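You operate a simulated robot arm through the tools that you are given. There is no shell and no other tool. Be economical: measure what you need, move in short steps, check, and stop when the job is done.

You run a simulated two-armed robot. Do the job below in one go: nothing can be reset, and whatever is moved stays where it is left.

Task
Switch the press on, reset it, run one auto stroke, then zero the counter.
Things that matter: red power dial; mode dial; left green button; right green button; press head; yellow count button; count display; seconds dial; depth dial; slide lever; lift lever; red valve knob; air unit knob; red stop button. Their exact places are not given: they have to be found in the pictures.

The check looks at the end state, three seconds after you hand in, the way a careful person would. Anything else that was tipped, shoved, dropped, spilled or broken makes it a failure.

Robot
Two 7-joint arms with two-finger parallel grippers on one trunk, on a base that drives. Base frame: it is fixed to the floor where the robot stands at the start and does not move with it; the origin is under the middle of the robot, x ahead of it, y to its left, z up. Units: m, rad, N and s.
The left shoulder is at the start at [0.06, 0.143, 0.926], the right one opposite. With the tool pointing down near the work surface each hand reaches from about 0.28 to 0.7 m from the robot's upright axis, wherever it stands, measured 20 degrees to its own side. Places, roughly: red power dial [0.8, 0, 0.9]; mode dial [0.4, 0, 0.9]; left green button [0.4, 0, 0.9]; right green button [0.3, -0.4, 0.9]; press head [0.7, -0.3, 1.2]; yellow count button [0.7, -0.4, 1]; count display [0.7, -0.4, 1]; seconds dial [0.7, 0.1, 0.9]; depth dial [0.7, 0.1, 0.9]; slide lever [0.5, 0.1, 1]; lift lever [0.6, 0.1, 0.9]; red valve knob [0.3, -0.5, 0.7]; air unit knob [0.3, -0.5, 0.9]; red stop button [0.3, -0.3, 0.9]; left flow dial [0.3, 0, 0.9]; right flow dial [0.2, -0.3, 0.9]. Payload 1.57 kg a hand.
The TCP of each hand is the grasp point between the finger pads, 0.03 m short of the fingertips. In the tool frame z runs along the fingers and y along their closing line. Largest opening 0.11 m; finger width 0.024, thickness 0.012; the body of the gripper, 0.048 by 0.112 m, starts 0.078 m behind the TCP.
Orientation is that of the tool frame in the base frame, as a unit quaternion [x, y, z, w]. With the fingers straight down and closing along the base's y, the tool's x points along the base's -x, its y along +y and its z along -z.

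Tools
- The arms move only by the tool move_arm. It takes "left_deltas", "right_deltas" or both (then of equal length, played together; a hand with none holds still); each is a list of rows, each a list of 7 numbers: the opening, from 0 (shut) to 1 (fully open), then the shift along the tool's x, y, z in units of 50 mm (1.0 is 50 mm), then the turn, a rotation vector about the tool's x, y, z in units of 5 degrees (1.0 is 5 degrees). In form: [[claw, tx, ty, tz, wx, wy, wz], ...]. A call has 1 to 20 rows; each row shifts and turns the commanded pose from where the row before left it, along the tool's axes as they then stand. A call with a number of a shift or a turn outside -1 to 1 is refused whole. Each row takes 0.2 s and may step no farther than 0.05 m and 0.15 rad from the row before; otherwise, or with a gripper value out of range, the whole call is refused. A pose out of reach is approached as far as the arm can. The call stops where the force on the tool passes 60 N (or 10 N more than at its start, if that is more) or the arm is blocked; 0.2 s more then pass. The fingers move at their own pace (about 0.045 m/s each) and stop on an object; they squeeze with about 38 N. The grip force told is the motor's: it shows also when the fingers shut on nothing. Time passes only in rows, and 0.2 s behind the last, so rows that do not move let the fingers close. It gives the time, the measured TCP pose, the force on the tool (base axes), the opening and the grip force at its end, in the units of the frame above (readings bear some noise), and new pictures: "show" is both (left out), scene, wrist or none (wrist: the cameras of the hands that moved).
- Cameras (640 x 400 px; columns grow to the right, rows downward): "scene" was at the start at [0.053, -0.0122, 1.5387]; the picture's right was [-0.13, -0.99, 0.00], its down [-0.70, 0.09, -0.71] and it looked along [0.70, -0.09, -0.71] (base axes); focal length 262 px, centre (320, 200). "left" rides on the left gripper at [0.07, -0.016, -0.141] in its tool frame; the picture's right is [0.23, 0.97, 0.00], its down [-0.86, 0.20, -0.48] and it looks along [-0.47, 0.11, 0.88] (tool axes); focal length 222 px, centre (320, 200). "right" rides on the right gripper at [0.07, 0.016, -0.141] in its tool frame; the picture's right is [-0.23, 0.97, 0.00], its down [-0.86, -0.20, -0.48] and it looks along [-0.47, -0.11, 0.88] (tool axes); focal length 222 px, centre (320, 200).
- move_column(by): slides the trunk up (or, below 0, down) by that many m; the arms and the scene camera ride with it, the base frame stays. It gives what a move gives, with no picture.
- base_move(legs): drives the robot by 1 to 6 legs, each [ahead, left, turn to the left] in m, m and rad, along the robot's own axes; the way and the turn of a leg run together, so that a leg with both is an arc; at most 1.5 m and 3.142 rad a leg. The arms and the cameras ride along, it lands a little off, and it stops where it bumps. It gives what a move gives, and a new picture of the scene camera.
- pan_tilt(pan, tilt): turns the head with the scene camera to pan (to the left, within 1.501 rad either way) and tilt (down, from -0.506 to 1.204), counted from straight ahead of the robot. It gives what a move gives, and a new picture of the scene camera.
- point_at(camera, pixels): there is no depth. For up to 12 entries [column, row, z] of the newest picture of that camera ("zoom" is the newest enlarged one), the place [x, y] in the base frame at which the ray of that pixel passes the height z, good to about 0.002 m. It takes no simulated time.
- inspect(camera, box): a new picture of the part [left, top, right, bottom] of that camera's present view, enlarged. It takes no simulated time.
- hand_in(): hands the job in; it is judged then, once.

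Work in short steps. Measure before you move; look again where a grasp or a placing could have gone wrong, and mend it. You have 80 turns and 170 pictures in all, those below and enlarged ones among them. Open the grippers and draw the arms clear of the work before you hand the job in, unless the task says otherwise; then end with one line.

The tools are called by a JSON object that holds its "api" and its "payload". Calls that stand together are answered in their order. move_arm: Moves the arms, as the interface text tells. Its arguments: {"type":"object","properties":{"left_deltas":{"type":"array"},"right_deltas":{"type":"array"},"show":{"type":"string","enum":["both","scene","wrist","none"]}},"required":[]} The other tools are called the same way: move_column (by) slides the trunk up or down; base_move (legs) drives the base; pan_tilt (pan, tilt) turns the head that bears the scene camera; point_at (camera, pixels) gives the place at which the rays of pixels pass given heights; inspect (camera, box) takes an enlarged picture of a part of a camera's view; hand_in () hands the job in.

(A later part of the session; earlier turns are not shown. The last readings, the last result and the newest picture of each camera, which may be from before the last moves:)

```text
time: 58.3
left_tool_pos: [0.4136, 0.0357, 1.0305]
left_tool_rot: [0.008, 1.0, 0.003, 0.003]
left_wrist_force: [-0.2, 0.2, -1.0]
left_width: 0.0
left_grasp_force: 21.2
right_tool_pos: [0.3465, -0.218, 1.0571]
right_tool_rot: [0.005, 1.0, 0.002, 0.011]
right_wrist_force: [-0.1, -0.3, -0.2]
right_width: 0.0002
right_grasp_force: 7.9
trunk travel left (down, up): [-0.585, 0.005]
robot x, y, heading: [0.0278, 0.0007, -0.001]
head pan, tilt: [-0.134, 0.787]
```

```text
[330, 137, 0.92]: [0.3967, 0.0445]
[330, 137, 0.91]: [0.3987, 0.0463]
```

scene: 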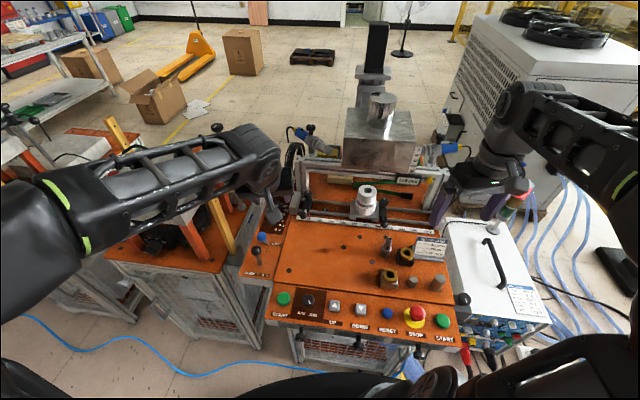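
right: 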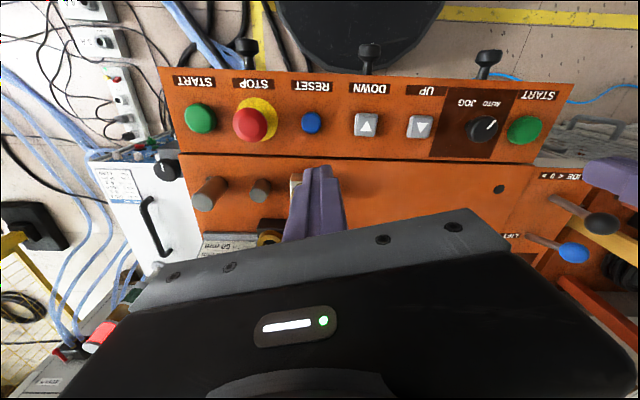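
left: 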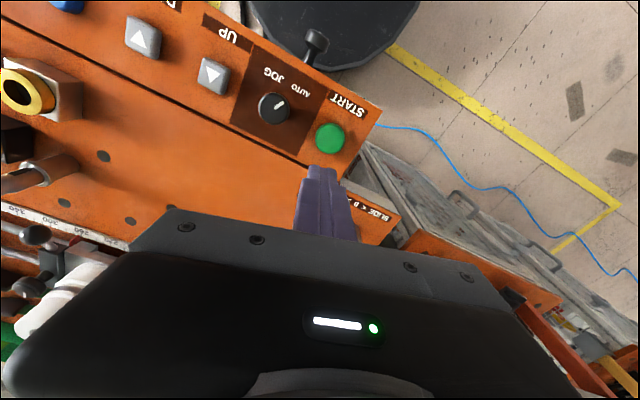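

RESET is at about (0.325,-0.217). I move over it and press down in small steps, then read the force.

{"api": "move_arm", "payload": {"right_deltas": [[0, 0.43, 0.02, 0, 0, 0, 0], [0, 0, 0, 1, 0, 0, 0], [0, 0, 0, 0.9, 0, 0, 0], [0, 0, 0, 0.08, 0, 0, 0], [0, 0, 0, 0.08, 0, 0, 0], [0, 0, 0, 0.08, 0, 0, 0]], "show": "wrist"}}

{"api": "inspect", "payload": {"camera": "right", "box": [240, 100, 400, 200]}}

```text
time: 59.7
left_tool_pos: [0.4131, 0.0368, 1.0299]
left_tool_rot: [0.008, 1.0, 0.003, 0.004]
left_wrist_force: [0.4, -0.7, -0.1]
left_width: 0.0001
left_grasp_force: 21.4
right_tool_pos: [0.3405, -0.2174, 0.9531]
right_tool_rot: [0.005, 1.0, 0.001, 0.01]
right_wrist_force: [-0.4, -0.3, 0.0]
right_width: 0.0
right_grasp_force: 21.0
right hand out of reach, approached as far as the arm can: row 3
trunk travel left (down, up): [-0.585, 0.005]
robot x, y, heading: [0.0277, -0.0008, 0.001]
head pan, tilt: [-0.134, 0.787]
```

right: 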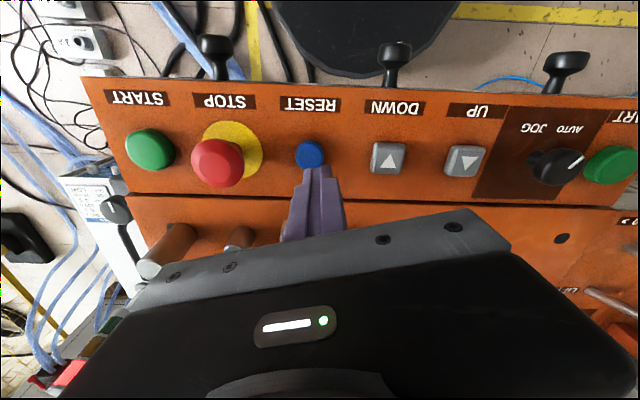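

```text
4.00 times, centred on (320, 150) of right
```

zoom: 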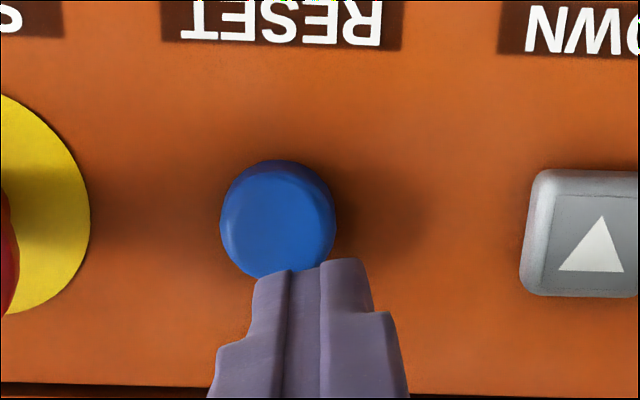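

The near side is out of reach from here. I lift both hands, back the base off by 0.08 m and lower the trunk to its first height.

{"api": "move_arm", "payload": {"right_deltas": [[0, 0, 0, -0.9, 0, 0, 0], [0, 0, 0, -0.9, 0, 0, 0], [0, 0, 0, -0.9, 0, 0, 0]], "left_deltas": [[0, 0, 0, -0.5, 0, 0, 0], [0, 0, 0, -0.5, 0, 0, 0], [0, 0, 0, -0.2, 0, 0, 0]], "show": "none"}}

{"api": "base_move", "payload": {"legs": [[-0.08, 0, 0]]}}

{"api": "move_column", "payload": {"by": -0.06}}

```text
time: 60.5
left_tool_pos: [0.4108, 0.0365, 1.0902]
left_tool_rot: [0.008, 1.0, 0.003, 0.005]
left_wrist_force: [-0.7, -0.1, 0.4]
left_width: 0.0001
left_grasp_force: 21.4
right_tool_pos: [0.3332, -0.2192, 1.0903]
right_tool_rot: [0.004, 1.0, 0.002, 0.01]
right_wrist_force: [-0.2, -0.5, 0.0]
right_width: 0.0
right_grasp_force: 21.0
trunk travel left (down, up): [-0.585, 0.005]
robot x, y, heading: [0.0314, 0.0005, 0.003]
head pan, tilt: [-0.134, 0.787]
```

```text
time: 61.6
left_tool_pos: [0.3306, 0.0357, 1.0903]
left_tool_rot: [0.008, 1.0, 0.003, 0.004]
left_wrist_force: [-1.4, 0.4, 0.7]
left_width: 0.0
left_grasp_force: 21.6
right_tool_pos: [0.2529, -0.2185, 1.089]
right_tool_rot: [0.005, 1.0, 0.003, 0.011]
right_wrist_force: [-0.2, -0.6, 0.1]
right_width: 0.0
right_grasp_force: 21.4
trunk travel left (down, up): [-0.585, 0.005]
robot x, y, heading: [-0.0497, 0.0014, 0.001]
head pan, tilt: [-0.134, 0.787]
```

scene: 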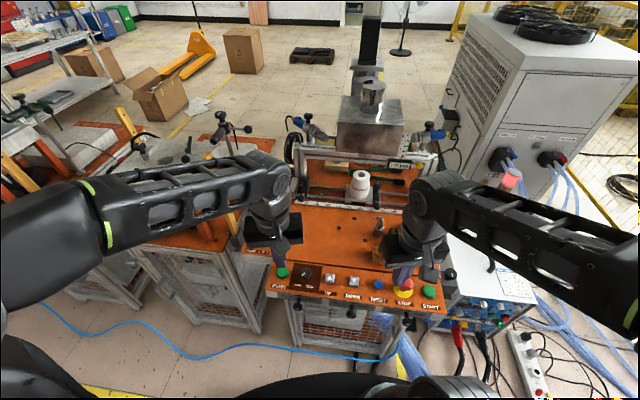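

```text
time: 62.6
left_tool_pos: [0.3321, 0.0346, 1.0301]
left_tool_rot: [0.008, 1.0, 0.003, 0.006]
left_wrist_force: [0.6, 0.1, -0.2]
left_width: 0.0
left_grasp_force: 21.4
right_tool_pos: [0.2542, -0.219, 1.0289]
right_tool_rot: [0.005, 1.0, 0.002, 0.01]
right_wrist_force: [-0.8, 0.1, 0.1]
right_width: 0.0
right_grasp_force: 20.8
trunk travel left (down, up): [-0.525, 0.065]
robot x, y, heading: [-0.0531, 0.0009, 0.002]
head pan, tilt: [-0.134, 0.787]
```

Now the right hand goes over RESET (0.326,-0.217) and down to just above it; the left hand goes over left START.

{"api": "move_arm", "payload": {"right_deltas": [[0, -0.72, 0.02, 0, 0, 0, 0], [0, -0.72, 0.02, 0, 0, 0, 0], [0, 0, 0, 0.75, 0, 0, 0], [0, 0, 0, 0.75, 0, 0, 0], [0, 0, 0, 0, 0, 0, 0]], "left_deltas": [[0, -0.65, 0.08, 0, 0, 0, 0], [0, -0.65, 0.08, 0, 0, 0, 0], [0, 0, 0, 0, 0, 0, 0], [0, 0, 0, 0, 0, 0, 0], [0, 0, 0, 0, 0, 0, 0]], "show": "wrist"}}

{"api": "inspect", "payload": {"camera": "right", "box": [240, 100, 400, 200]}}

```text
time: 63.8
left_tool_pos: [0.3969, 0.0425, 1.0299]
left_tool_rot: [0.008, 1.0, 0.003, 0.004]
left_wrist_force: [-0.3, -0.4, -0.2]
left_width: 0.0001
left_grasp_force: 21.5
right_tool_pos: [0.3274, -0.2169, 0.9544]
right_tool_rot: [0.004, 1.0, 0.001, 0.011]
right_wrist_force: [-0.2, 0.2, 0.1]
right_width: 0.0
right_grasp_force: 20.9
trunk travel left (down, up): [-0.525, 0.065]
robot x, y, heading: [-0.053, -0.0006, -0.002]
head pan, tilt: [-0.134, 0.787]
```

right: 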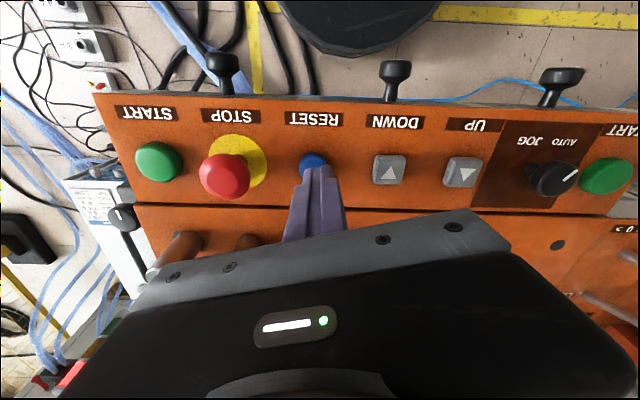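
left: 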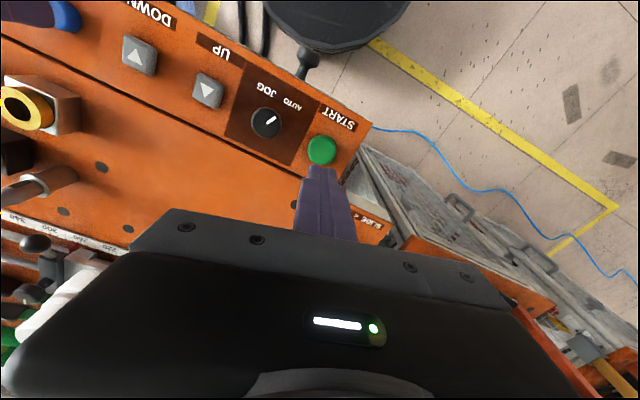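

```text
4.00 times, centred on (320, 150) of right
```

zoom: 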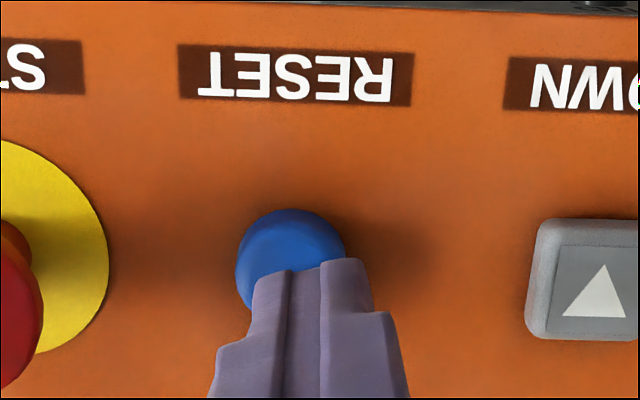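

The tip is about 4 mm to the left (+y) of RESET's centre. I correct and press down in 4 mm steps.

{"api": "move_arm", "payload": {"right_deltas": [[0, 0, -0.08, 0, 0, 0, 0], [0, 0, 0, 0.08, 0, 0, 0], [0, 0, 0, 0.08, 0, 0, 0], [0, 0, 0, 0.08, 0, 0, 0]], "show": "wrist"}}

{"api": "inspect", "payload": {"camera": "right", "box": [240, 100, 400, 200]}}

```text
time: 64.8
left_tool_pos: [0.3978, 0.0426, 1.0305]
left_tool_rot: [0.008, 1.0, 0.002, 0.004]
left_wrist_force: [-0.4, 0.7, 0.0]
left_width: 0.0001
left_grasp_force: 21.2
right_tool_pos: [0.3284, -0.2207, 0.9435]
right_tool_rot: [0.005, 1.0, 0.002, 0.01]
right_wrist_force: [0.3, 0.7, 0.6]
right_width: 0.0001
right_grasp_force: 20.9
trunk travel left (down, up): [-0.525, 0.065]
robot x, y, heading: [-0.0528, 0.0001, 0.003]
head pan, tilt: [-0.134, 0.787]
```

right: 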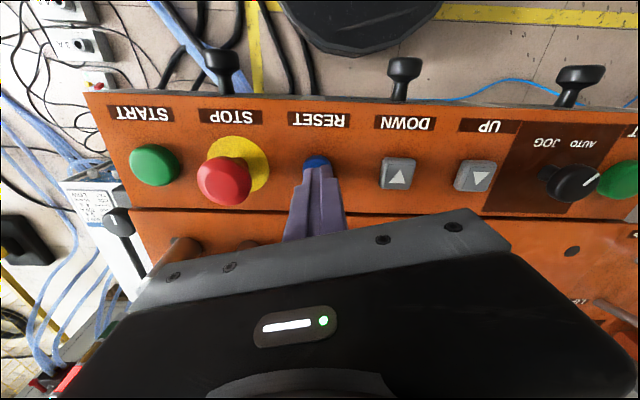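

```text
4.00 times, centred on (320, 150) of right
```

zoom: 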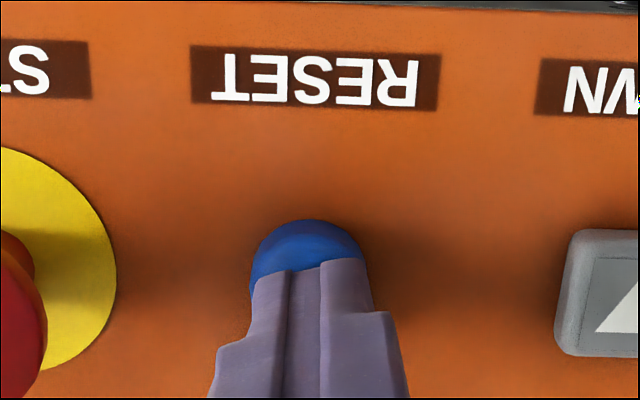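

Centred sideways, still no contact; I shift 5 mm toward the robot and continue down in 3 mm steps.

{"api": "move_arm", "payload": {"right_deltas": [[0, 0.1, 0, 0, 0, 0, 0], [0, 0, 0, 0.06, 0, 0, 0], [0, 0, 0, 0.06, 0, 0, 0], [0, 0, 0, 0.06, 0, 0, 0], [0, 0, 0, 0.04, 0, 0, 0]], "show": "none"}}

{"api": "inspect", "payload": {"camera": "right", "box": [240, 100, 400, 200]}}

```text
time: 66.0
left_tool_pos: [0.3954, 0.0426, 1.0313]
left_tool_rot: [0.008, 1.0, 0.003, 0.004]
left_wrist_force: [0.3, 0.3, 1.1]
left_width: 0.0
left_grasp_force: 21.0
right_tool_pos: [0.3236, -0.222, 0.933]
right_tool_rot: [0.005, 1.0, 0.001, 0.012]
right_wrist_force: [-1.4, -2.4, 13.2]
right_width: 0.0002
right_grasp_force: 20.8
trunk travel left (down, up): [-0.525, 0.065]
robot x, y, heading: [-0.0537, -0.0002, 0.003]
head pan, tilt: [-0.134, 0.787]
```

```text
4.00 times, centred on (320, 150) of right
```

zoom: 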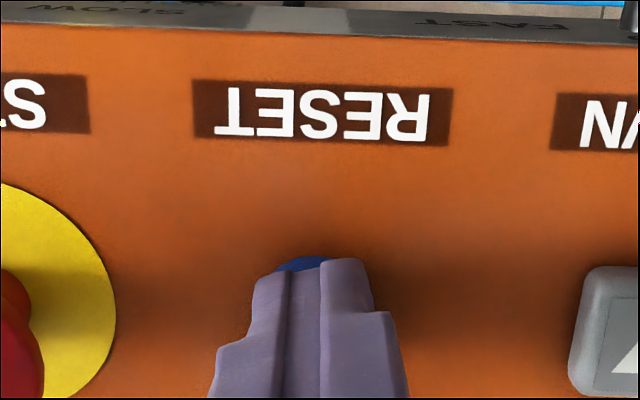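

Contact with 13 N. I press a few millimetres deeper and hold briefly.

{"api": "move_arm", "payload": {"right_deltas": [[0, 0, 0, 0.04, 0, 0, 0], [0, 0, 0, 0.04, 0, 0, 0], [0, 0, 0, 0.04, 0, 0, 0], [0, 0, 0, 0, 0, 0, 0]], "show": "none"}}

```text
time: 67.0
left_tool_pos: [0.3946, 0.0421, 1.0318]
left_tool_rot: [0.007, 1.0, 0.002, 0.005]
left_wrist_force: [-0.7, -0.1, 0.5]
left_width: 0.0002
left_grasp_force: 21.4
right_tool_pos: [0.3214, -0.2221, 0.9307]
right_tool_rot: [0.005, 1.0, 0.0, 0.014]
right_wrist_force: [-2.8, -9.4, 57.2]
right_width: 0.0001
right_grasp_force: 21.0
trunk travel left (down, up): [-0.525, 0.065]
robot x, y, heading: [-0.0521, -0.0011, -0.003]
head pan, tilt: [-0.134, 0.787]
```

RESET bottomed out at 57 N, so it was pressed. I lift well clear (stop button!) and move the right hand over right START at about (0.288,-0.352).

{"api": "move_arm", "payload": {"right_deltas": [[0, 0, 0, -1, 0, 0, 0], [0, 0, 0, -1, 0, 0, 0], [0, 0, 0, -0.4, 0, 0, 0], [0, 0.22, -0.85, 0, 0, 0, 0], [0, 0.22, -0.85, 0, 0, 0, 0], [0, 0.22, -0.9, 0, 0, 0, 0], [0, 0, 0, 0, 0, 0, 0]]}}

{"api": "inspect", "payload": {"camera": "right", "box": [240, 80, 400, 180]}}

{"api": "inspect", "payload": {"camera": "left", "box": [240, 80, 400, 180]}}

```text
time: 68.6
left_tool_pos: [0.3975, 0.0427, 1.0305]
left_tool_rot: [0.009, 1.0, 0.003, 0.003]
left_wrist_force: [0.6, 0.9, -0.5]
left_width: 0.0
left_grasp_force: 21.5
right_tool_pos: [0.2863, -0.3515, 1.044]
right_tool_rot: [0.004, 1.0, 0.001, 0.011]
right_wrist_force: [0.2, -0.7, -0.6]
right_width: 0.0001
right_grasp_force: 20.5
trunk travel left (down, up): [-0.525, 0.065]
robot x, y, heading: [-0.0548, 0.0016, 0.001]
head pan, tilt: [-0.134, 0.787]
```

scene: 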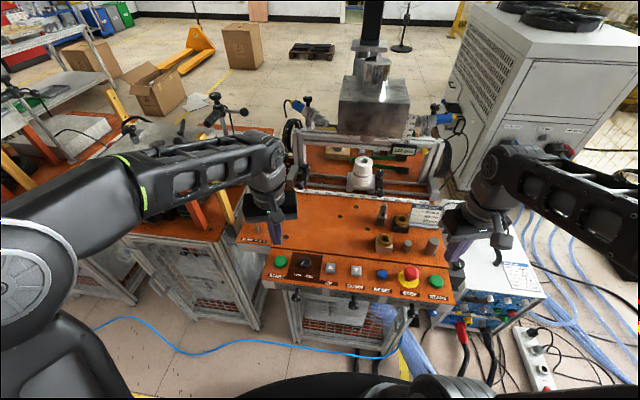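
right: 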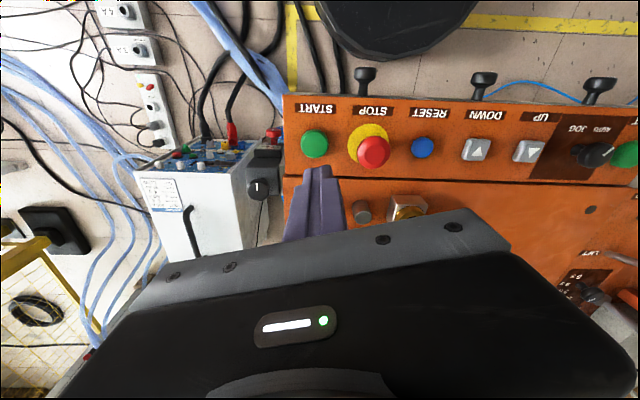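

```text
4.00 times, centred on (320, 130) of right
```

zoom: 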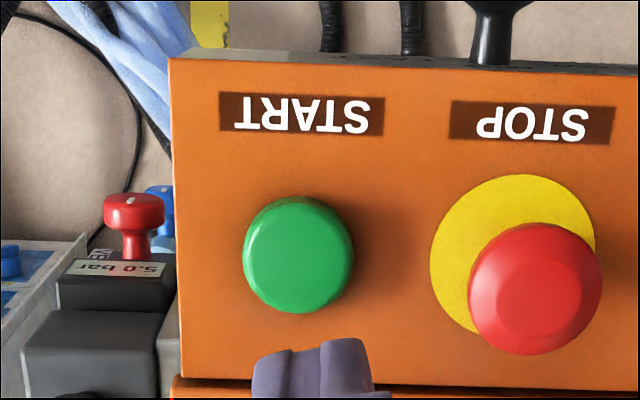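

```text
4.00 times, centred on (320, 130) of left
```

zoom: 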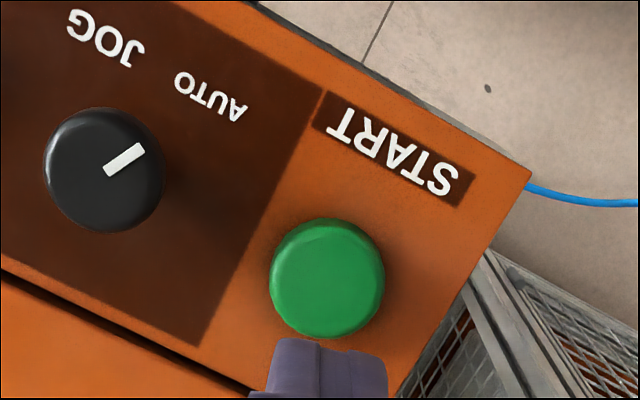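

I measure both green buttons at cap height ~0.908.

{"api": "point_at", "payload": {"camera": "right", "pixels": [[314.5, 143.7, 0.915], [314.5, 143.7, 0.905]]}}

{"api": "point_at", "payload": {"camera": "left", "pixels": [[321.7, 150, 0.915], [321.7, 150, 0.905]]}}

```text
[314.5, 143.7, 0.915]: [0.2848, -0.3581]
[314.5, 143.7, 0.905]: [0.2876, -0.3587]
```

```text
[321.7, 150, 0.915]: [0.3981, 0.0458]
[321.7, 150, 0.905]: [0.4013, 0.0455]
```

Targets: right (0.286,-0.358), left (0.399,0.0455). I bring both hands down together to tips at about 0.914, short of contact.

{"api": "move_arm", "payload": {"right_deltas": [[0, 0, -0.13, 0.5, 0, 0, 0], [0, 0, 0, 0.75, 0, 0, 0], [0, 0, 0, 0.75, 0, 0, 0], [0, 0, 0, 0, 0, 0, 0]], "left_deltas": [[0, -0.04, 0.06, 0.5, 0, 0, 0], [0, 0, 0, 0.6, 0, 0, 0], [0, 0, 0, 0.62, 0, 0, 0], [0, 0, 0, 0, 0, 0, 0]], "show": "none"}}

{"api": "inspect", "payload": {"camera": "right", "box": [240, 100, 400, 200]}}

{"api": "inspect", "payload": {"camera": "left", "box": [240, 100, 400, 200]}}

```text
time: 69.6
left_tool_pos: [0.399, 0.0451, 0.9434]
left_tool_rot: [0.008, 1.0, 0.001, 0.004]
left_wrist_force: [0.1, -0.1, -0.4]
left_width: 0.0001
left_grasp_force: 21.4
right_tool_pos: [0.2889, -0.3573, 0.9447]
right_tool_rot: [0.004, 1.0, 0.002, 0.011]
right_wrist_force: [-0.7, 0.3, 0.5]
right_width: 0.0
right_grasp_force: 21.8
trunk travel left (down, up): [-0.525, 0.065]
robot x, y, heading: [-0.0525, 0.0016, -0.003]
head pan, tilt: [-0.134, 0.787]
```

```text
4.00 times, centred on (320, 150) of right
```

zoom: 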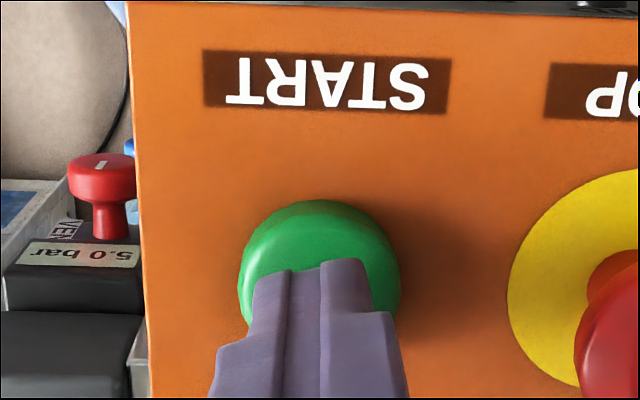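

```text
4.00 times, centred on (320, 150) of left
```

zoom: 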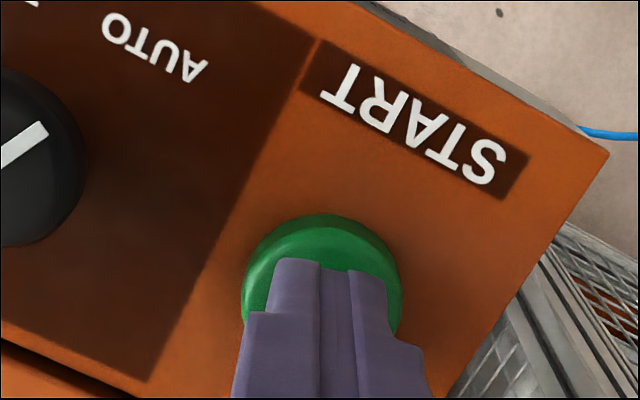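

Both are centred. I press both START buttons at the same pace in 3 mm steps.

{"api": "move_arm", "payload": {"right_deltas": [[0, 0.03, 0, 0.08, 0, 0, 0], [0, 0, 0, 0.06, 0, 0, 0], [0, 0, 0, 0.06, 0, 0, 0], [0, 0, 0, 0.06, 0, 0, 0], [0, 0, 0, 0, 0, 0, 0]], "left_deltas": [[0, 0, 0, 0.06, 0, 0, 0], [0, 0, 0, 0.06, 0, 0, 0], [0, 0, 0, 0.06, 0, 0, 0], [0, 0, 0, 0.06, 0, 0, 0], [0, 0, 0, 0, 0, 0, 0]], "show": "scene"}}

{"api": "inspect", "payload": {"camera": "scene", "box": [330, 70, 450, 200]}}

```text
time: 70.8
left_tool_pos: [0.3984, 0.0445, 0.9338]
left_tool_rot: [0.007, 1.0, 0.001, 0.006]
left_wrist_force: [0.7, -1.9, 10.0]
left_width: 0.0
left_grasp_force: 21.2
right_tool_pos: [0.2872, -0.3586, 0.9331]
right_tool_rot: [0.004, 1.0, 0.001, 0.012]
right_wrist_force: [0.5, -1.1, 14.3]
right_width: 0.0001
right_grasp_force: 21.2
trunk travel left (down, up): [-0.525, 0.065]
robot x, y, heading: [-0.0507, 0.0016, 0.001]
head pan, tilt: [-0.134, 0.787]
```

scene: 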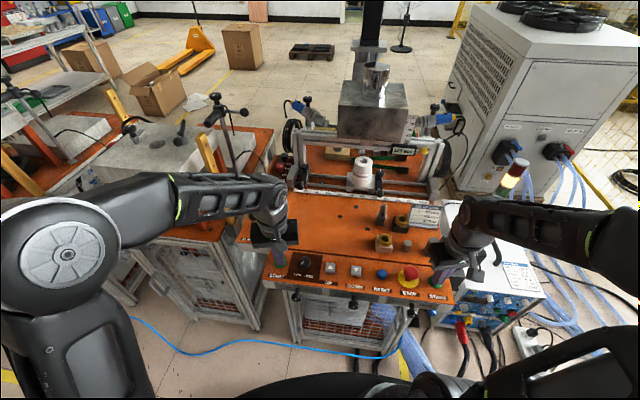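

```text
3.08 times, centred on (390, 135) of scene
```

zoom: 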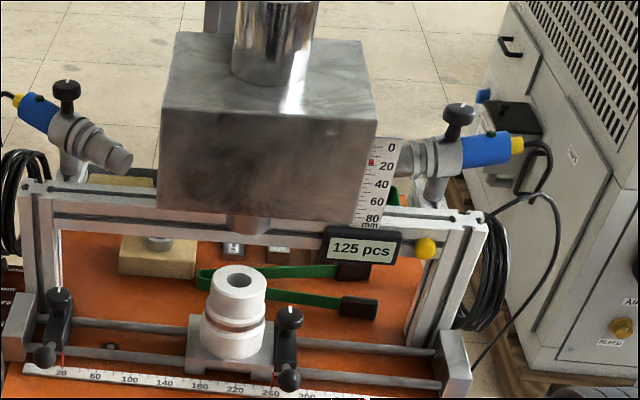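

The head is moving: the red mark passed from 0 to about 18 mm. I keep both buttons held and wait.

{"api": "move_arm", "payload": {"right_deltas": [[0, 0, 0, 0.02, 0, 0, 0], [0, 0, 0, 0, 0, 0, 0], [0, 0, 0, 0, 0, 0, 0], [0, 0, 0, 0, 0, 0, 0], [0, 0, 0, 0, 0, 0, 0]], "left_deltas": [[0, 0, 0, 0.03, 0, 0, 0], [0, 0, 0, 0, 0, 0, 0], [0, 0, 0, 0, 0, 0, 0], [0, 0, 0, 0, 0, 0, 0], [0, 0, 0, 0, 0, 0, 0]], "show": "none"}}

{"api": "inspect", "payload": {"camera": "scene", "box": [330, 70, 450, 200]}}

```text
time: 72.0
left_tool_pos: [0.3991, 0.0449, 0.932]
left_tool_rot: [0.009, 1.0, 0.002, 0.006]
left_wrist_force: [5.9, -1.9, 22.3]
left_width: 0.0
left_grasp_force: 20.7
right_tool_pos: [0.2869, -0.3583, 0.9316]
right_tool_rot: [0.005, 1.0, 0.0, 0.013]
right_wrist_force: [3.9, -7.3, 26.1]
right_width: 0.0
right_grasp_force: 21.2
trunk travel left (down, up): [-0.525, 0.065]
robot x, y, heading: [-0.0537, 0.0027, -0.007]
head pan, tilt: [-0.134, 0.787]
```

```text
3.08 times, centred on (390, 135) of scene
```

zoom: 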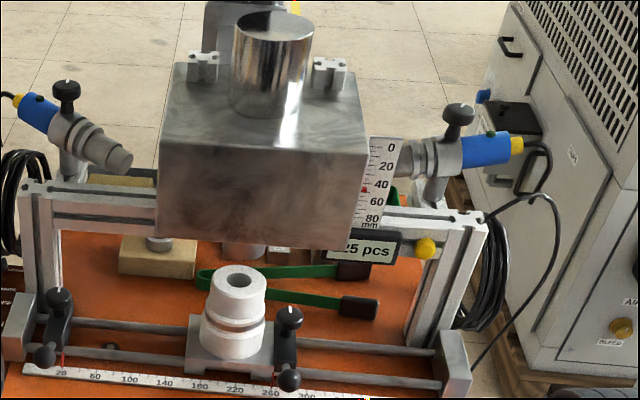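

About 45 mm down. I hold on for another 1.6 s.

{"api": "move_arm", "payload": {"right_deltas": [[0, 0, 0, 0, 0, 0, 0], [0, 0, 0, 0, 0, 0, 0], [0, 0, 0, 0, 0, 0, 0], [0, 0, 0, 0, 0, 0, 0], [0, 0, 0, 0, 0, 0, 0], [0, 0, 0, 0, 0, 0, 0], [0, 0, 0, 0, 0, 0, 0]], "left_deltas": [[0, 0, 0, 0, 0, 0, 0], [0, 0, 0, 0, 0, 0, 0], [0, 0, 0, 0, 0, 0, 0], [0, 0, 0, 0, 0, 0, 0], [0, 0, 0, 0, 0, 0, 0], [0, 0, 0, 0, 0, 0, 0], [0, 0, 0, 0, 0, 0, 0]], "show": "none"}}

{"api": "inspect", "payload": {"camera": "scene", "box": [330, 70, 450, 200]}}

```text
time: 73.6
left_tool_pos: [0.3999, 0.0464, 0.9313]
left_tool_rot: [0.007, 1.0, 0.001, 0.005]
left_wrist_force: [7.9, -2.7, 24.1]
left_width: 0.0
left_grasp_force: 20.9
right_tool_pos: [0.2871, -0.3571, 0.9324]
right_tool_rot: [0.004, 1.0, 0.002, 0.012]
right_wrist_force: [4.6, -6.9, 28.0]
right_width: 0.0002
right_grasp_force: 21.5
trunk travel left (down, up): [-0.525, 0.065]
robot x, y, heading: [-0.0537, -0.0014, -0.001]
head pan, tilt: [-0.134, 0.787]
```

```text
3.08 times, centred on (390, 135) of scene
```

zoom: 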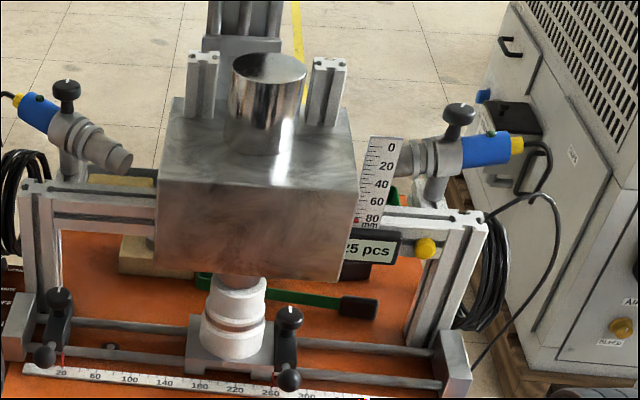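

It has reached 80 mm. I hold through the dwell (2 s) and look again.

{"api": "move_arm", "payload": {"right_deltas": [[0, 0, 0, 0, 0, 0, 0], [0, 0, 0, 0, 0, 0, 0], [0, 0, 0, 0, 0, 0, 0], [0, 0, 0, 0, 0, 0, 0], [0, 0, 0, 0, 0, 0, 0], [0, 0, 0, 0, 0, 0, 0], [0, 0, 0, 0, 0, 0, 0], [0, 0, 0, 0, 0, 0, 0], [0, 0, 0, 0, 0, 0, 0], [0, 0, 0, 0, 0, 0, 0]], "left_deltas": [[0, 0, 0, 0, 0, 0, 0], [0, 0, 0, 0, 0, 0, 0], [0, 0, 0, 0, 0, 0, 0], [0, 0, 0, 0, 0, 0, 0], [0, 0, 0, 0, 0, 0, 0], [0, 0, 0, 0, 0, 0, 0], [0, 0, 0, 0, 0, 0, 0], [0, 0, 0, 0, 0, 0, 0], [0, 0, 0, 0, 0, 0, 0], [0, 0, 0, 0, 0, 0, 0]], "show": "none"}}

{"api": "inspect", "payload": {"camera": "scene", "box": [330, 70, 450, 200]}}

```text
time: 75.8
left_tool_pos: [0.3991, 0.0443, 0.9324]
left_tool_rot: [0.008, 1.0, 0.002, 0.004]
left_wrist_force: [6.9, -3.5, 24.9]
left_width: 0.0
left_grasp_force: 21.7
right_tool_pos: [0.2859, -0.3569, 0.9318]
right_tool_rot: [0.003, 1.0, 0.002, 0.012]
right_wrist_force: [3.8, -4.2, 27.5]
right_width: 0.0
right_grasp_force: 21.2
trunk travel left (down, up): [-0.525, 0.065]
robot x, y, heading: [-0.0527, -0.0005, 0.002]
head pan, tilt: [-0.134, 0.787]
```

```text
3.08 times, centred on (390, 135) of scene
```

zoom: 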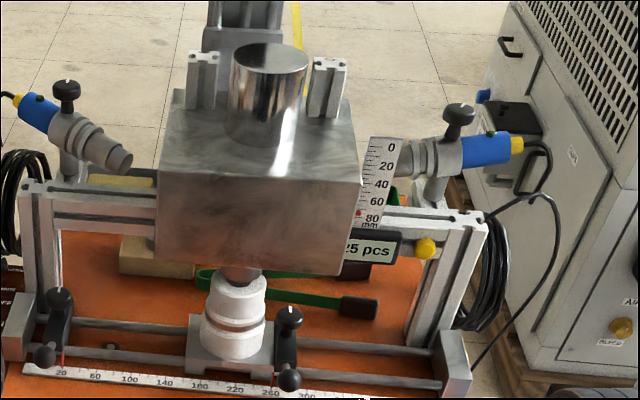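

The head is on its way up (about 73 mm), dwell done. I release both buttons and lift both hands.

{"api": "move_arm", "payload": {"right_deltas": [[0, 0, 0, -0.6, 0, 0, 0], [0, 0, 0, -0.9, 0, 0, 0], [0, 0, 0, -0.9, 0, 0, 0], [0, 0, 0, 0, 0, 0, 0]], "left_deltas": [[0, 0, 0, -0.6, 0, 0, 0], [0, 0, 0, -0.9, 0, 0, 0], [0, 0, 0, -0.9, 0, 0, 0], [0, 0, 0, 0, 0, 0, 0]], "show": "none"}}

{"api": "move_arm", "payload": {"right_deltas": [[0, 0, 0, 0, 0, 0, 0], [0, 0, 0, 0, 0, 0, 0], [0, 0, 0, 0, 0, 0, 0], [0, 0, 0, 0, 0, 0, 0], [0, 0, 0, 0, 0, 0, 0], [0, 0, 0, 0, 0, 0, 0], [0, 0, 0, 0, 0, 0, 0], [0, 0, 0, 0, 0, 0, 0], [0, 0, 0, 0, 0, 0, 0], [0, 0, 0, 0, 0, 0, 0], [0, 0, 0, 0, 0, 0, 0], [0, 0, 0, 0, 0, 0, 0], [0, 0, 0, 0, 0, 0, 0], [0, 0, 0, 0, 0, 0, 0]], "show": "scene"}}

{"api": "inspect", "payload": {"camera": "scene", "box": [330, 70, 450, 200]}}

```text
time: 76.8
left_tool_pos: [0.3996, 0.0466, 1.0506]
left_tool_rot: [0.008, 1.0, 0.003, 0.003]
left_wrist_force: [-0.1, -0.8, 0.2]
left_width: 0.0
left_grasp_force: 21.0
right_tool_pos: [0.2843, -0.3567, 1.0502]
right_tool_rot: [0.005, 1.0, 0.002, 0.009]
right_wrist_force: [-0.4, 0.2, -0.4]
right_width: 0.0001
right_grasp_force: 21.1
trunk travel left (down, up): [-0.525, 0.065]
robot x, y, heading: [-0.0492, 0.0015, 0.006]
head pan, tilt: [-0.134, 0.787]
```

```text
time: 79.8
left_tool_pos: [0.3995, 0.0465, 1.0505]
left_tool_rot: [0.008, 1.0, 0.003, 0.005]
left_wrist_force: [0.2, 0.1, 0.6]
left_width: 0.0
left_grasp_force: 21.4
right_tool_pos: [0.285, -0.3567, 1.0505]
right_tool_rot: [0.004, 1.0, 0.002, 0.011]
right_wrist_force: [-0.3, 0.0, -0.1]
right_width: 0.0002
right_grasp_force: 21.4
trunk travel left (down, up): [-0.525, 0.065]
robot x, y, heading: [-0.0526, 0.0009, 0.005]
head pan, tilt: [-0.134, 0.787]
```

scene: 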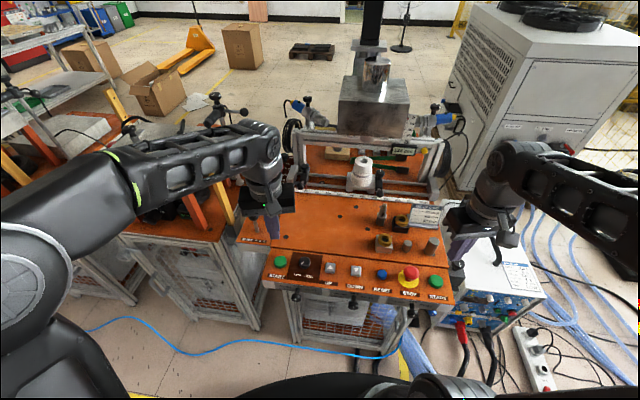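

```text
3.08 times, centred on (390, 135) of scene
```

zoom: 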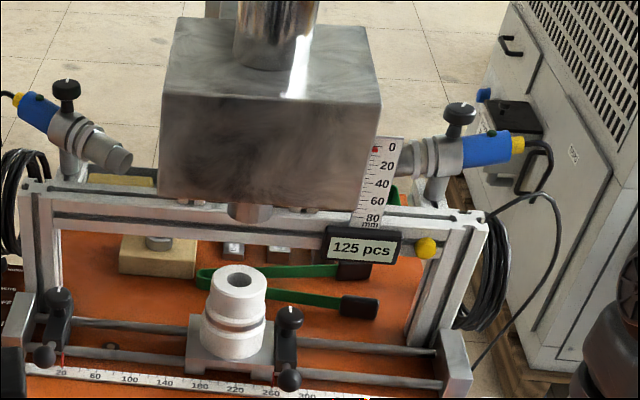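

The head is nearly home. I measure the yellow button (424,150.6) and the display and head at several heights for comparison with the first view, and check the count once more.

{"api": "point_at", "payload": {"camera": "scene", "pixels": [[424.1, 150.6, 1.0], [424.1, 150.6, 1.03], [424.1, 150.6, 1.06], [407, 150.3, 1.03], [411, 137, 1.2], [440, 142, 1.06], [411, 124, 1.1]]}}

{"api": "inspect", "payload": {"camera": "scene", "box": [385, 130, 455, 175]}}

```text
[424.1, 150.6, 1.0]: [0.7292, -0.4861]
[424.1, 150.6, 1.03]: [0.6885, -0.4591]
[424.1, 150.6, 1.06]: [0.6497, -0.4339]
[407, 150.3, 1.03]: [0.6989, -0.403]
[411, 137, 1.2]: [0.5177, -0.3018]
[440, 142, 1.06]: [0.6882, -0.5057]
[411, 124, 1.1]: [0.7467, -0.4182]
```

```text
8.89 times, centred on (420, 152) of scene
```

zoom: 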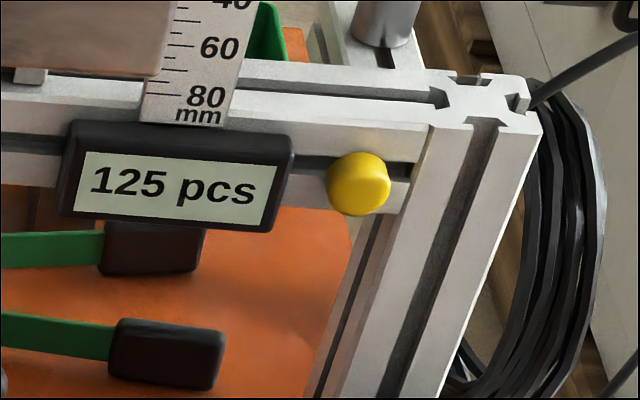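

Yellow button computes to about (0.67,-0.448,1.04), on the front face of the crossbar. I raise the right hand and swing it forward into a 60° tilt, stopping well short of the bar.

{"api": "move_arm", "payload": {"right_deltas": [[0, 0, 0, -0.7, 0, 0, 0], [0, -0.5, -0.15, 0, 0, -1, 0], [0, -0.498, -0.15, 0.044, 0, -1, 0], [0, -0.492, -0.15, 0.087, 0, -1, 0], [0, -0.483, -0.15, 0.129, 0, -1, 0], [0, -0.47, -0.15, 0.171, 0, -1, 0], [0, -0.453, -0.15, 0.211, 0, -1, 0], [0, -0.433, -0.15, 0.25, 0, -1, 0], [0, -0.41, -0.15, 0.287, 0, -1, 0], [0, -0.383, -0.15, 0.321, 0, -1, 0], [0, -0.354, -0.15, 0.354, 0, -1, 0], [0, 0, -0.15, 0, 0, -1, 0], [0, 0, -0.15, 0, 0, -1, 0]]}}

{"api": "inspect", "payload": {"camera": "right", "box": [200, 40, 440, 190]}}

```text
time: 82.6
left_tool_pos: [0.4004, 0.0467, 1.0497]
left_tool_rot: [0.007, 1.0, 0.002, 0.004]
left_wrist_force: [-0.4, -0.5, 0.7]
left_width: 0.0001
left_grasp_force: 21.2
right_tool_pos: [0.5316, -0.4505, 1.0899]
right_tool_rot: [0.005, 0.861, -0.002, 0.509]
right_wrist_force: [-0.1, 0.7, 0.4]
right_width: 0.0
right_grasp_force: 21.1
trunk travel left (down, up): [-0.525, 0.065]
robot x, y, heading: [-0.0522, -0.0025, 0.0]
head pan, tilt: [-0.134, 0.787]
```

scene: 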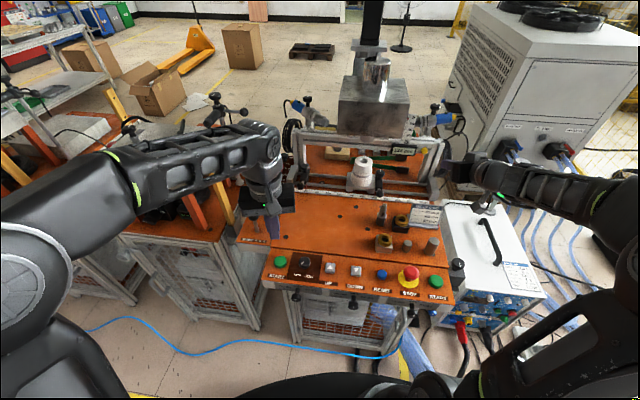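
right: 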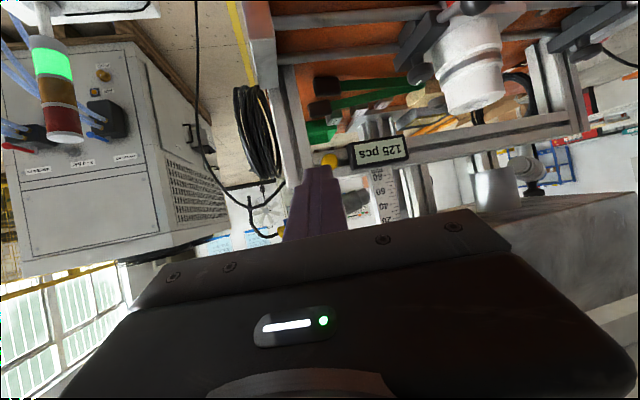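

```text
2.67 times, centred on (320, 115) of right
```

zoom: 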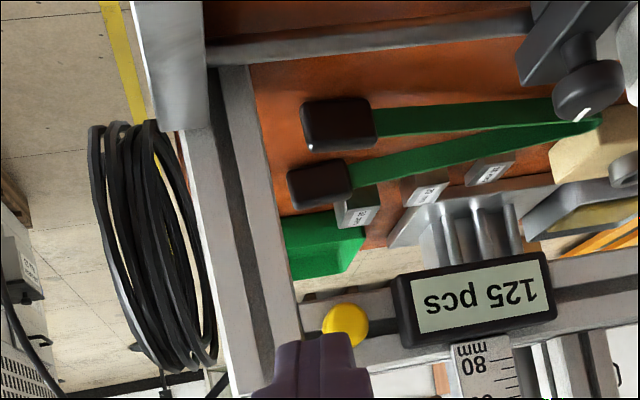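

Count still shows 125; I check whether the head is fully home and look at the display in the present view.

{"api": "inspect", "payload": {"camera": "scene", "box": [330, 70, 450, 200]}}

{"api": "point_at", "payload": {"camera": "right", "pixels": [[329.7, 162.5, 1.03], [329.7, 162.5, 1.04], [329.7, 162.5, 1.05], [329.7, 162.5, 1.06], [379, 150, 1.04], [379, 150, 1.06]]}}

```text
3.08 times, centred on (390, 135) of scene
```

zoom: 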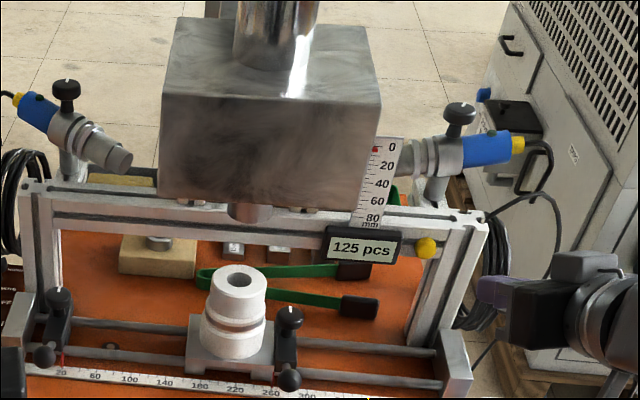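

```text
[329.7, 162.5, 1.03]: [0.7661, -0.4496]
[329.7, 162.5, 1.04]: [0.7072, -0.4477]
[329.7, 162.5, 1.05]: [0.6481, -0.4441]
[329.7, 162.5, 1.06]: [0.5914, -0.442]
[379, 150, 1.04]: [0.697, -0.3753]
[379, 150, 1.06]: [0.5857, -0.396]
```

The head is home and the stack light is green. The yellow button is at about (0.666,-0.446,1.047). I tilt the hand to ~76°, lower the tip to z≈1.045 and go forward to 3 cm short of it.

{"api": "move_arm", "payload": {"right_deltas": [[0, 0, 0, 0, 0, -1, 0], [0, 0, 0, 0, 0, -1, 0], [0, 0, 0, 0, 0, -1, 0], [0, 0.37, 0.09, 0.09, 0, 0, 0], [0, 0.37, 0, 0.09, 0, 0, 0], [0, -0.19, 0, 0.77, 0, 0, 0], [0, -0.13, 0, 0.5, 0, 0, 0], [0, 0, 0, 0, 0, 0, 0]]}}

{"api": "inspect", "payload": {"camera": "right", "box": [240, 80, 400, 180]}}

{"api": "inspect", "payload": {"camera": "scene", "box": [385, 120, 485, 185]}}

```text
time: 84.4
left_tool_pos: [0.3996, 0.0462, 1.0497]
left_tool_rot: [0.008, 1.0, 0.002, 0.005]
left_wrist_force: [-1.4, 0.6, 0.2]
left_width: 0.0
left_grasp_force: 21.8
right_tool_pos: [0.5991, -0.4473, 1.0539]
right_tool_rot: [0.005, 0.787, -0.002, 0.617]
right_wrist_force: [-0.4, 1.3, -0.1]
right_width: 0.0
right_grasp_force: 20.7
trunk travel left (down, up): [-0.525, 0.065]
robot x, y, heading: [-0.0505, 0.0018, 0.003]
head pan, tilt: [-0.134, 0.787]
```

scene: 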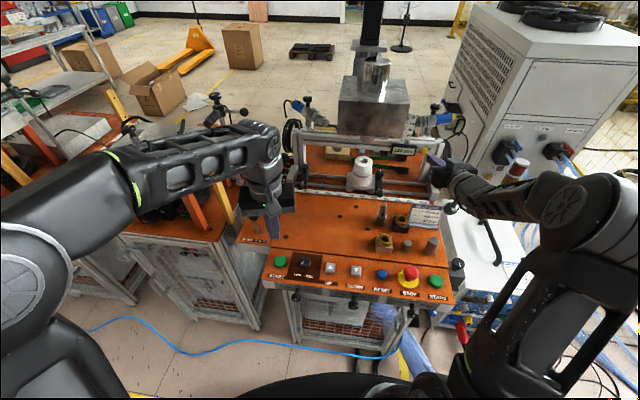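
right: 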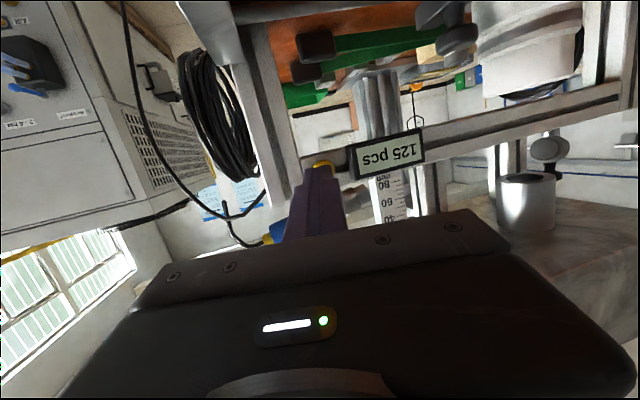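

```text
4.00 times, centred on (320, 130) of right
```

zoom: 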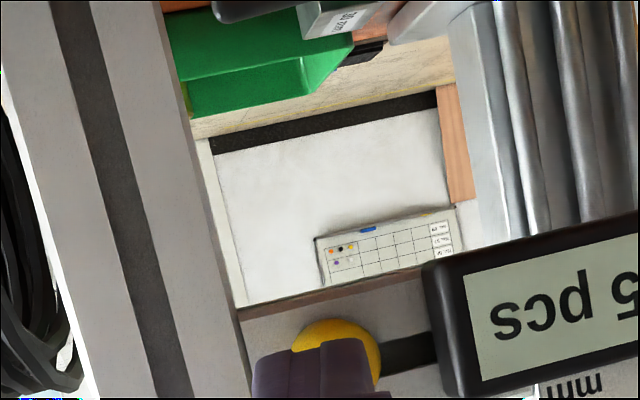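

```text
6.15 times, centred on (435, 152) of scene
```

zoom: 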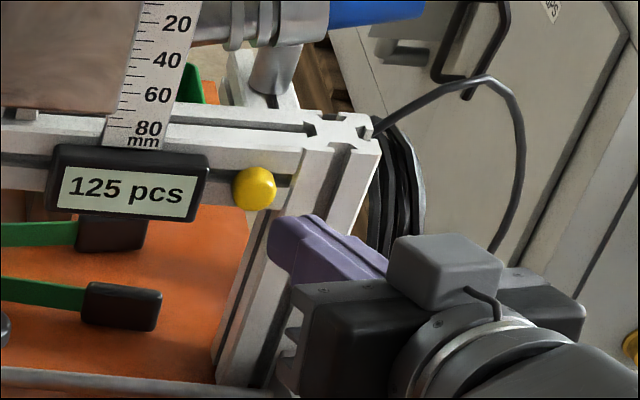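

The tip is 4 cm short, about 5 mm right of the button; height matches if I move horizontally. I correct and advance to near contact, then press in 3 mm steps.

{"api": "move_arm", "payload": {"right_deltas": [[0, -0.1, 0.1, 0.39, 0, 0, 0], [0, -0.019, 0, 0.078, 0, 0, 0], [0, -0.014, 0, 0.058, 0, 0, 0], [0, -0.014, 0, 0.058, 0, 0, 0], [0, -0.014, 0, 0.058, 0, 0, 0]], "show": "none"}}

{"api": "inspect", "payload": {"camera": "right", "box": [240, 80, 400, 180]}}

{"api": "inspect", "payload": {"camera": "scene", "box": [385, 120, 485, 185]}}

```text
time: 85.6
left_tool_pos: [0.3992, 0.0455, 1.0496]
left_tool_rot: [0.008, 1.0, 0.002, 0.005]
left_wrist_force: [-0.7, 0.2, -0.8]
left_width: 0.0
left_grasp_force: 21.3
right_tool_pos: [0.631, -0.4432, 1.053]
right_tool_rot: [0.004, 0.788, -0.001, 0.616]
right_wrist_force: [-5.5, -0.9, 0.5]
right_width: 0.0
right_grasp_force: 21.4
trunk travel left (down, up): [-0.525, 0.065]
robot x, y, heading: [-0.0534, 0.0001, -0.001]
head pan, tilt: [-0.134, 0.787]
```

```text
4.00 times, centred on (320, 130) of right
```

zoom: 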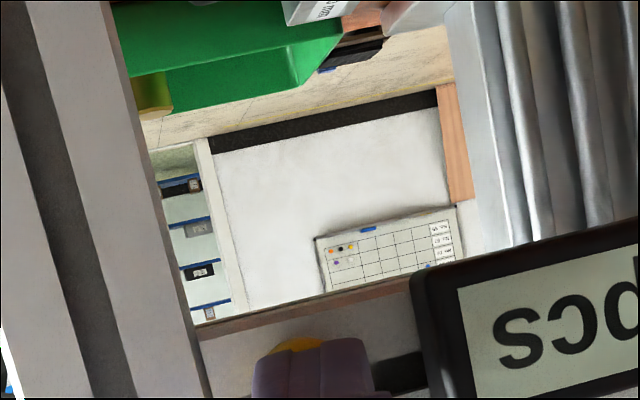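

```text
6.15 times, centred on (435, 152) of scene
```

zoom: 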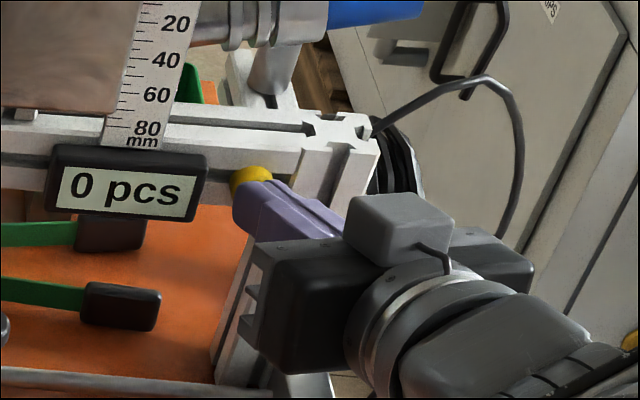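

The counter shows "0 pcs". I draw the right hand straight back, up, and swing it upright toward the robot.

{"api": "move_arm", "payload": {"right_deltas": [[0, 0.2, 0, -0.8, 0, 0, 0], [0, 0.2, 0, -0.8, 0, 0, 0], [0, 0.2, 0, -0.8, 0, 0, 0], [0, -0.95, 0, -0.22, 0, 0, 0], [0.4, 0.12, 0, -0.48, 0, 1, 0], [0.4, 0.16, 0, -0.47, 0, 1, 0], [0.4, 0.2, 0, -0.46, 0, 1, 0], [0.4, 0.25, 0, -0.43, 0, 1, 0], [0.4, 0.29, 0, -0.41, 0, 1, 0], [0.4, 0.32, 0, -0.38, 0, 1, 0], [0.4, 0.35, 0, -0.35, 0, 1, 0], [0.4, 0.38, 0, -0.32, 0, 1, 0], [0.4, 0.41, 0, -0.29, 0, 1, 0], [0.4, 0, 0, 0, 0, 1, 0], [0.4, 0, 0, 0, 0, 1, 0], [0.4, 0, 0, 0, 0, 1, 0]]}}

```text
time: 89.0
left_tool_pos: [0.3994, 0.0456, 1.0495]
left_tool_rot: [0.008, 1.0, 0.003, 0.005]
left_wrist_force: [0.0, -0.9, 0.0]
left_width: 0.0
left_grasp_force: 21.1
right_tool_pos: [0.284, -0.4395, 1.0978]
right_tool_rot: [0.005, 0.99, 0.001, 0.14]
right_wrist_force: [0.2, -0.8, -0.4]
right_width: 0.044
right_grasp_force: 0.1
trunk travel left (down, up): [-0.525, 0.065]
robot x, y, heading: [-0.0527, 0.0021, -0.005]
head pan, tilt: [-0.134, 0.787]
```

scene: 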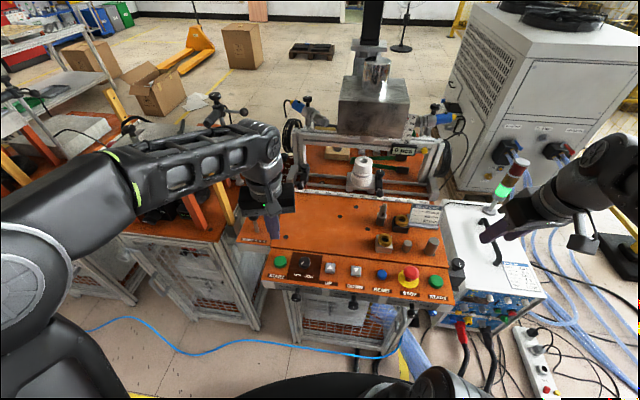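
right: 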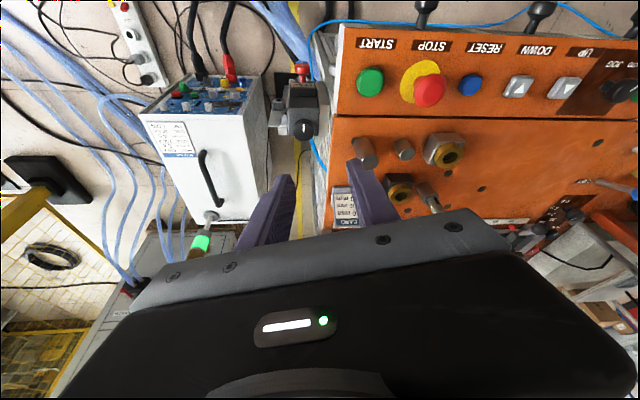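

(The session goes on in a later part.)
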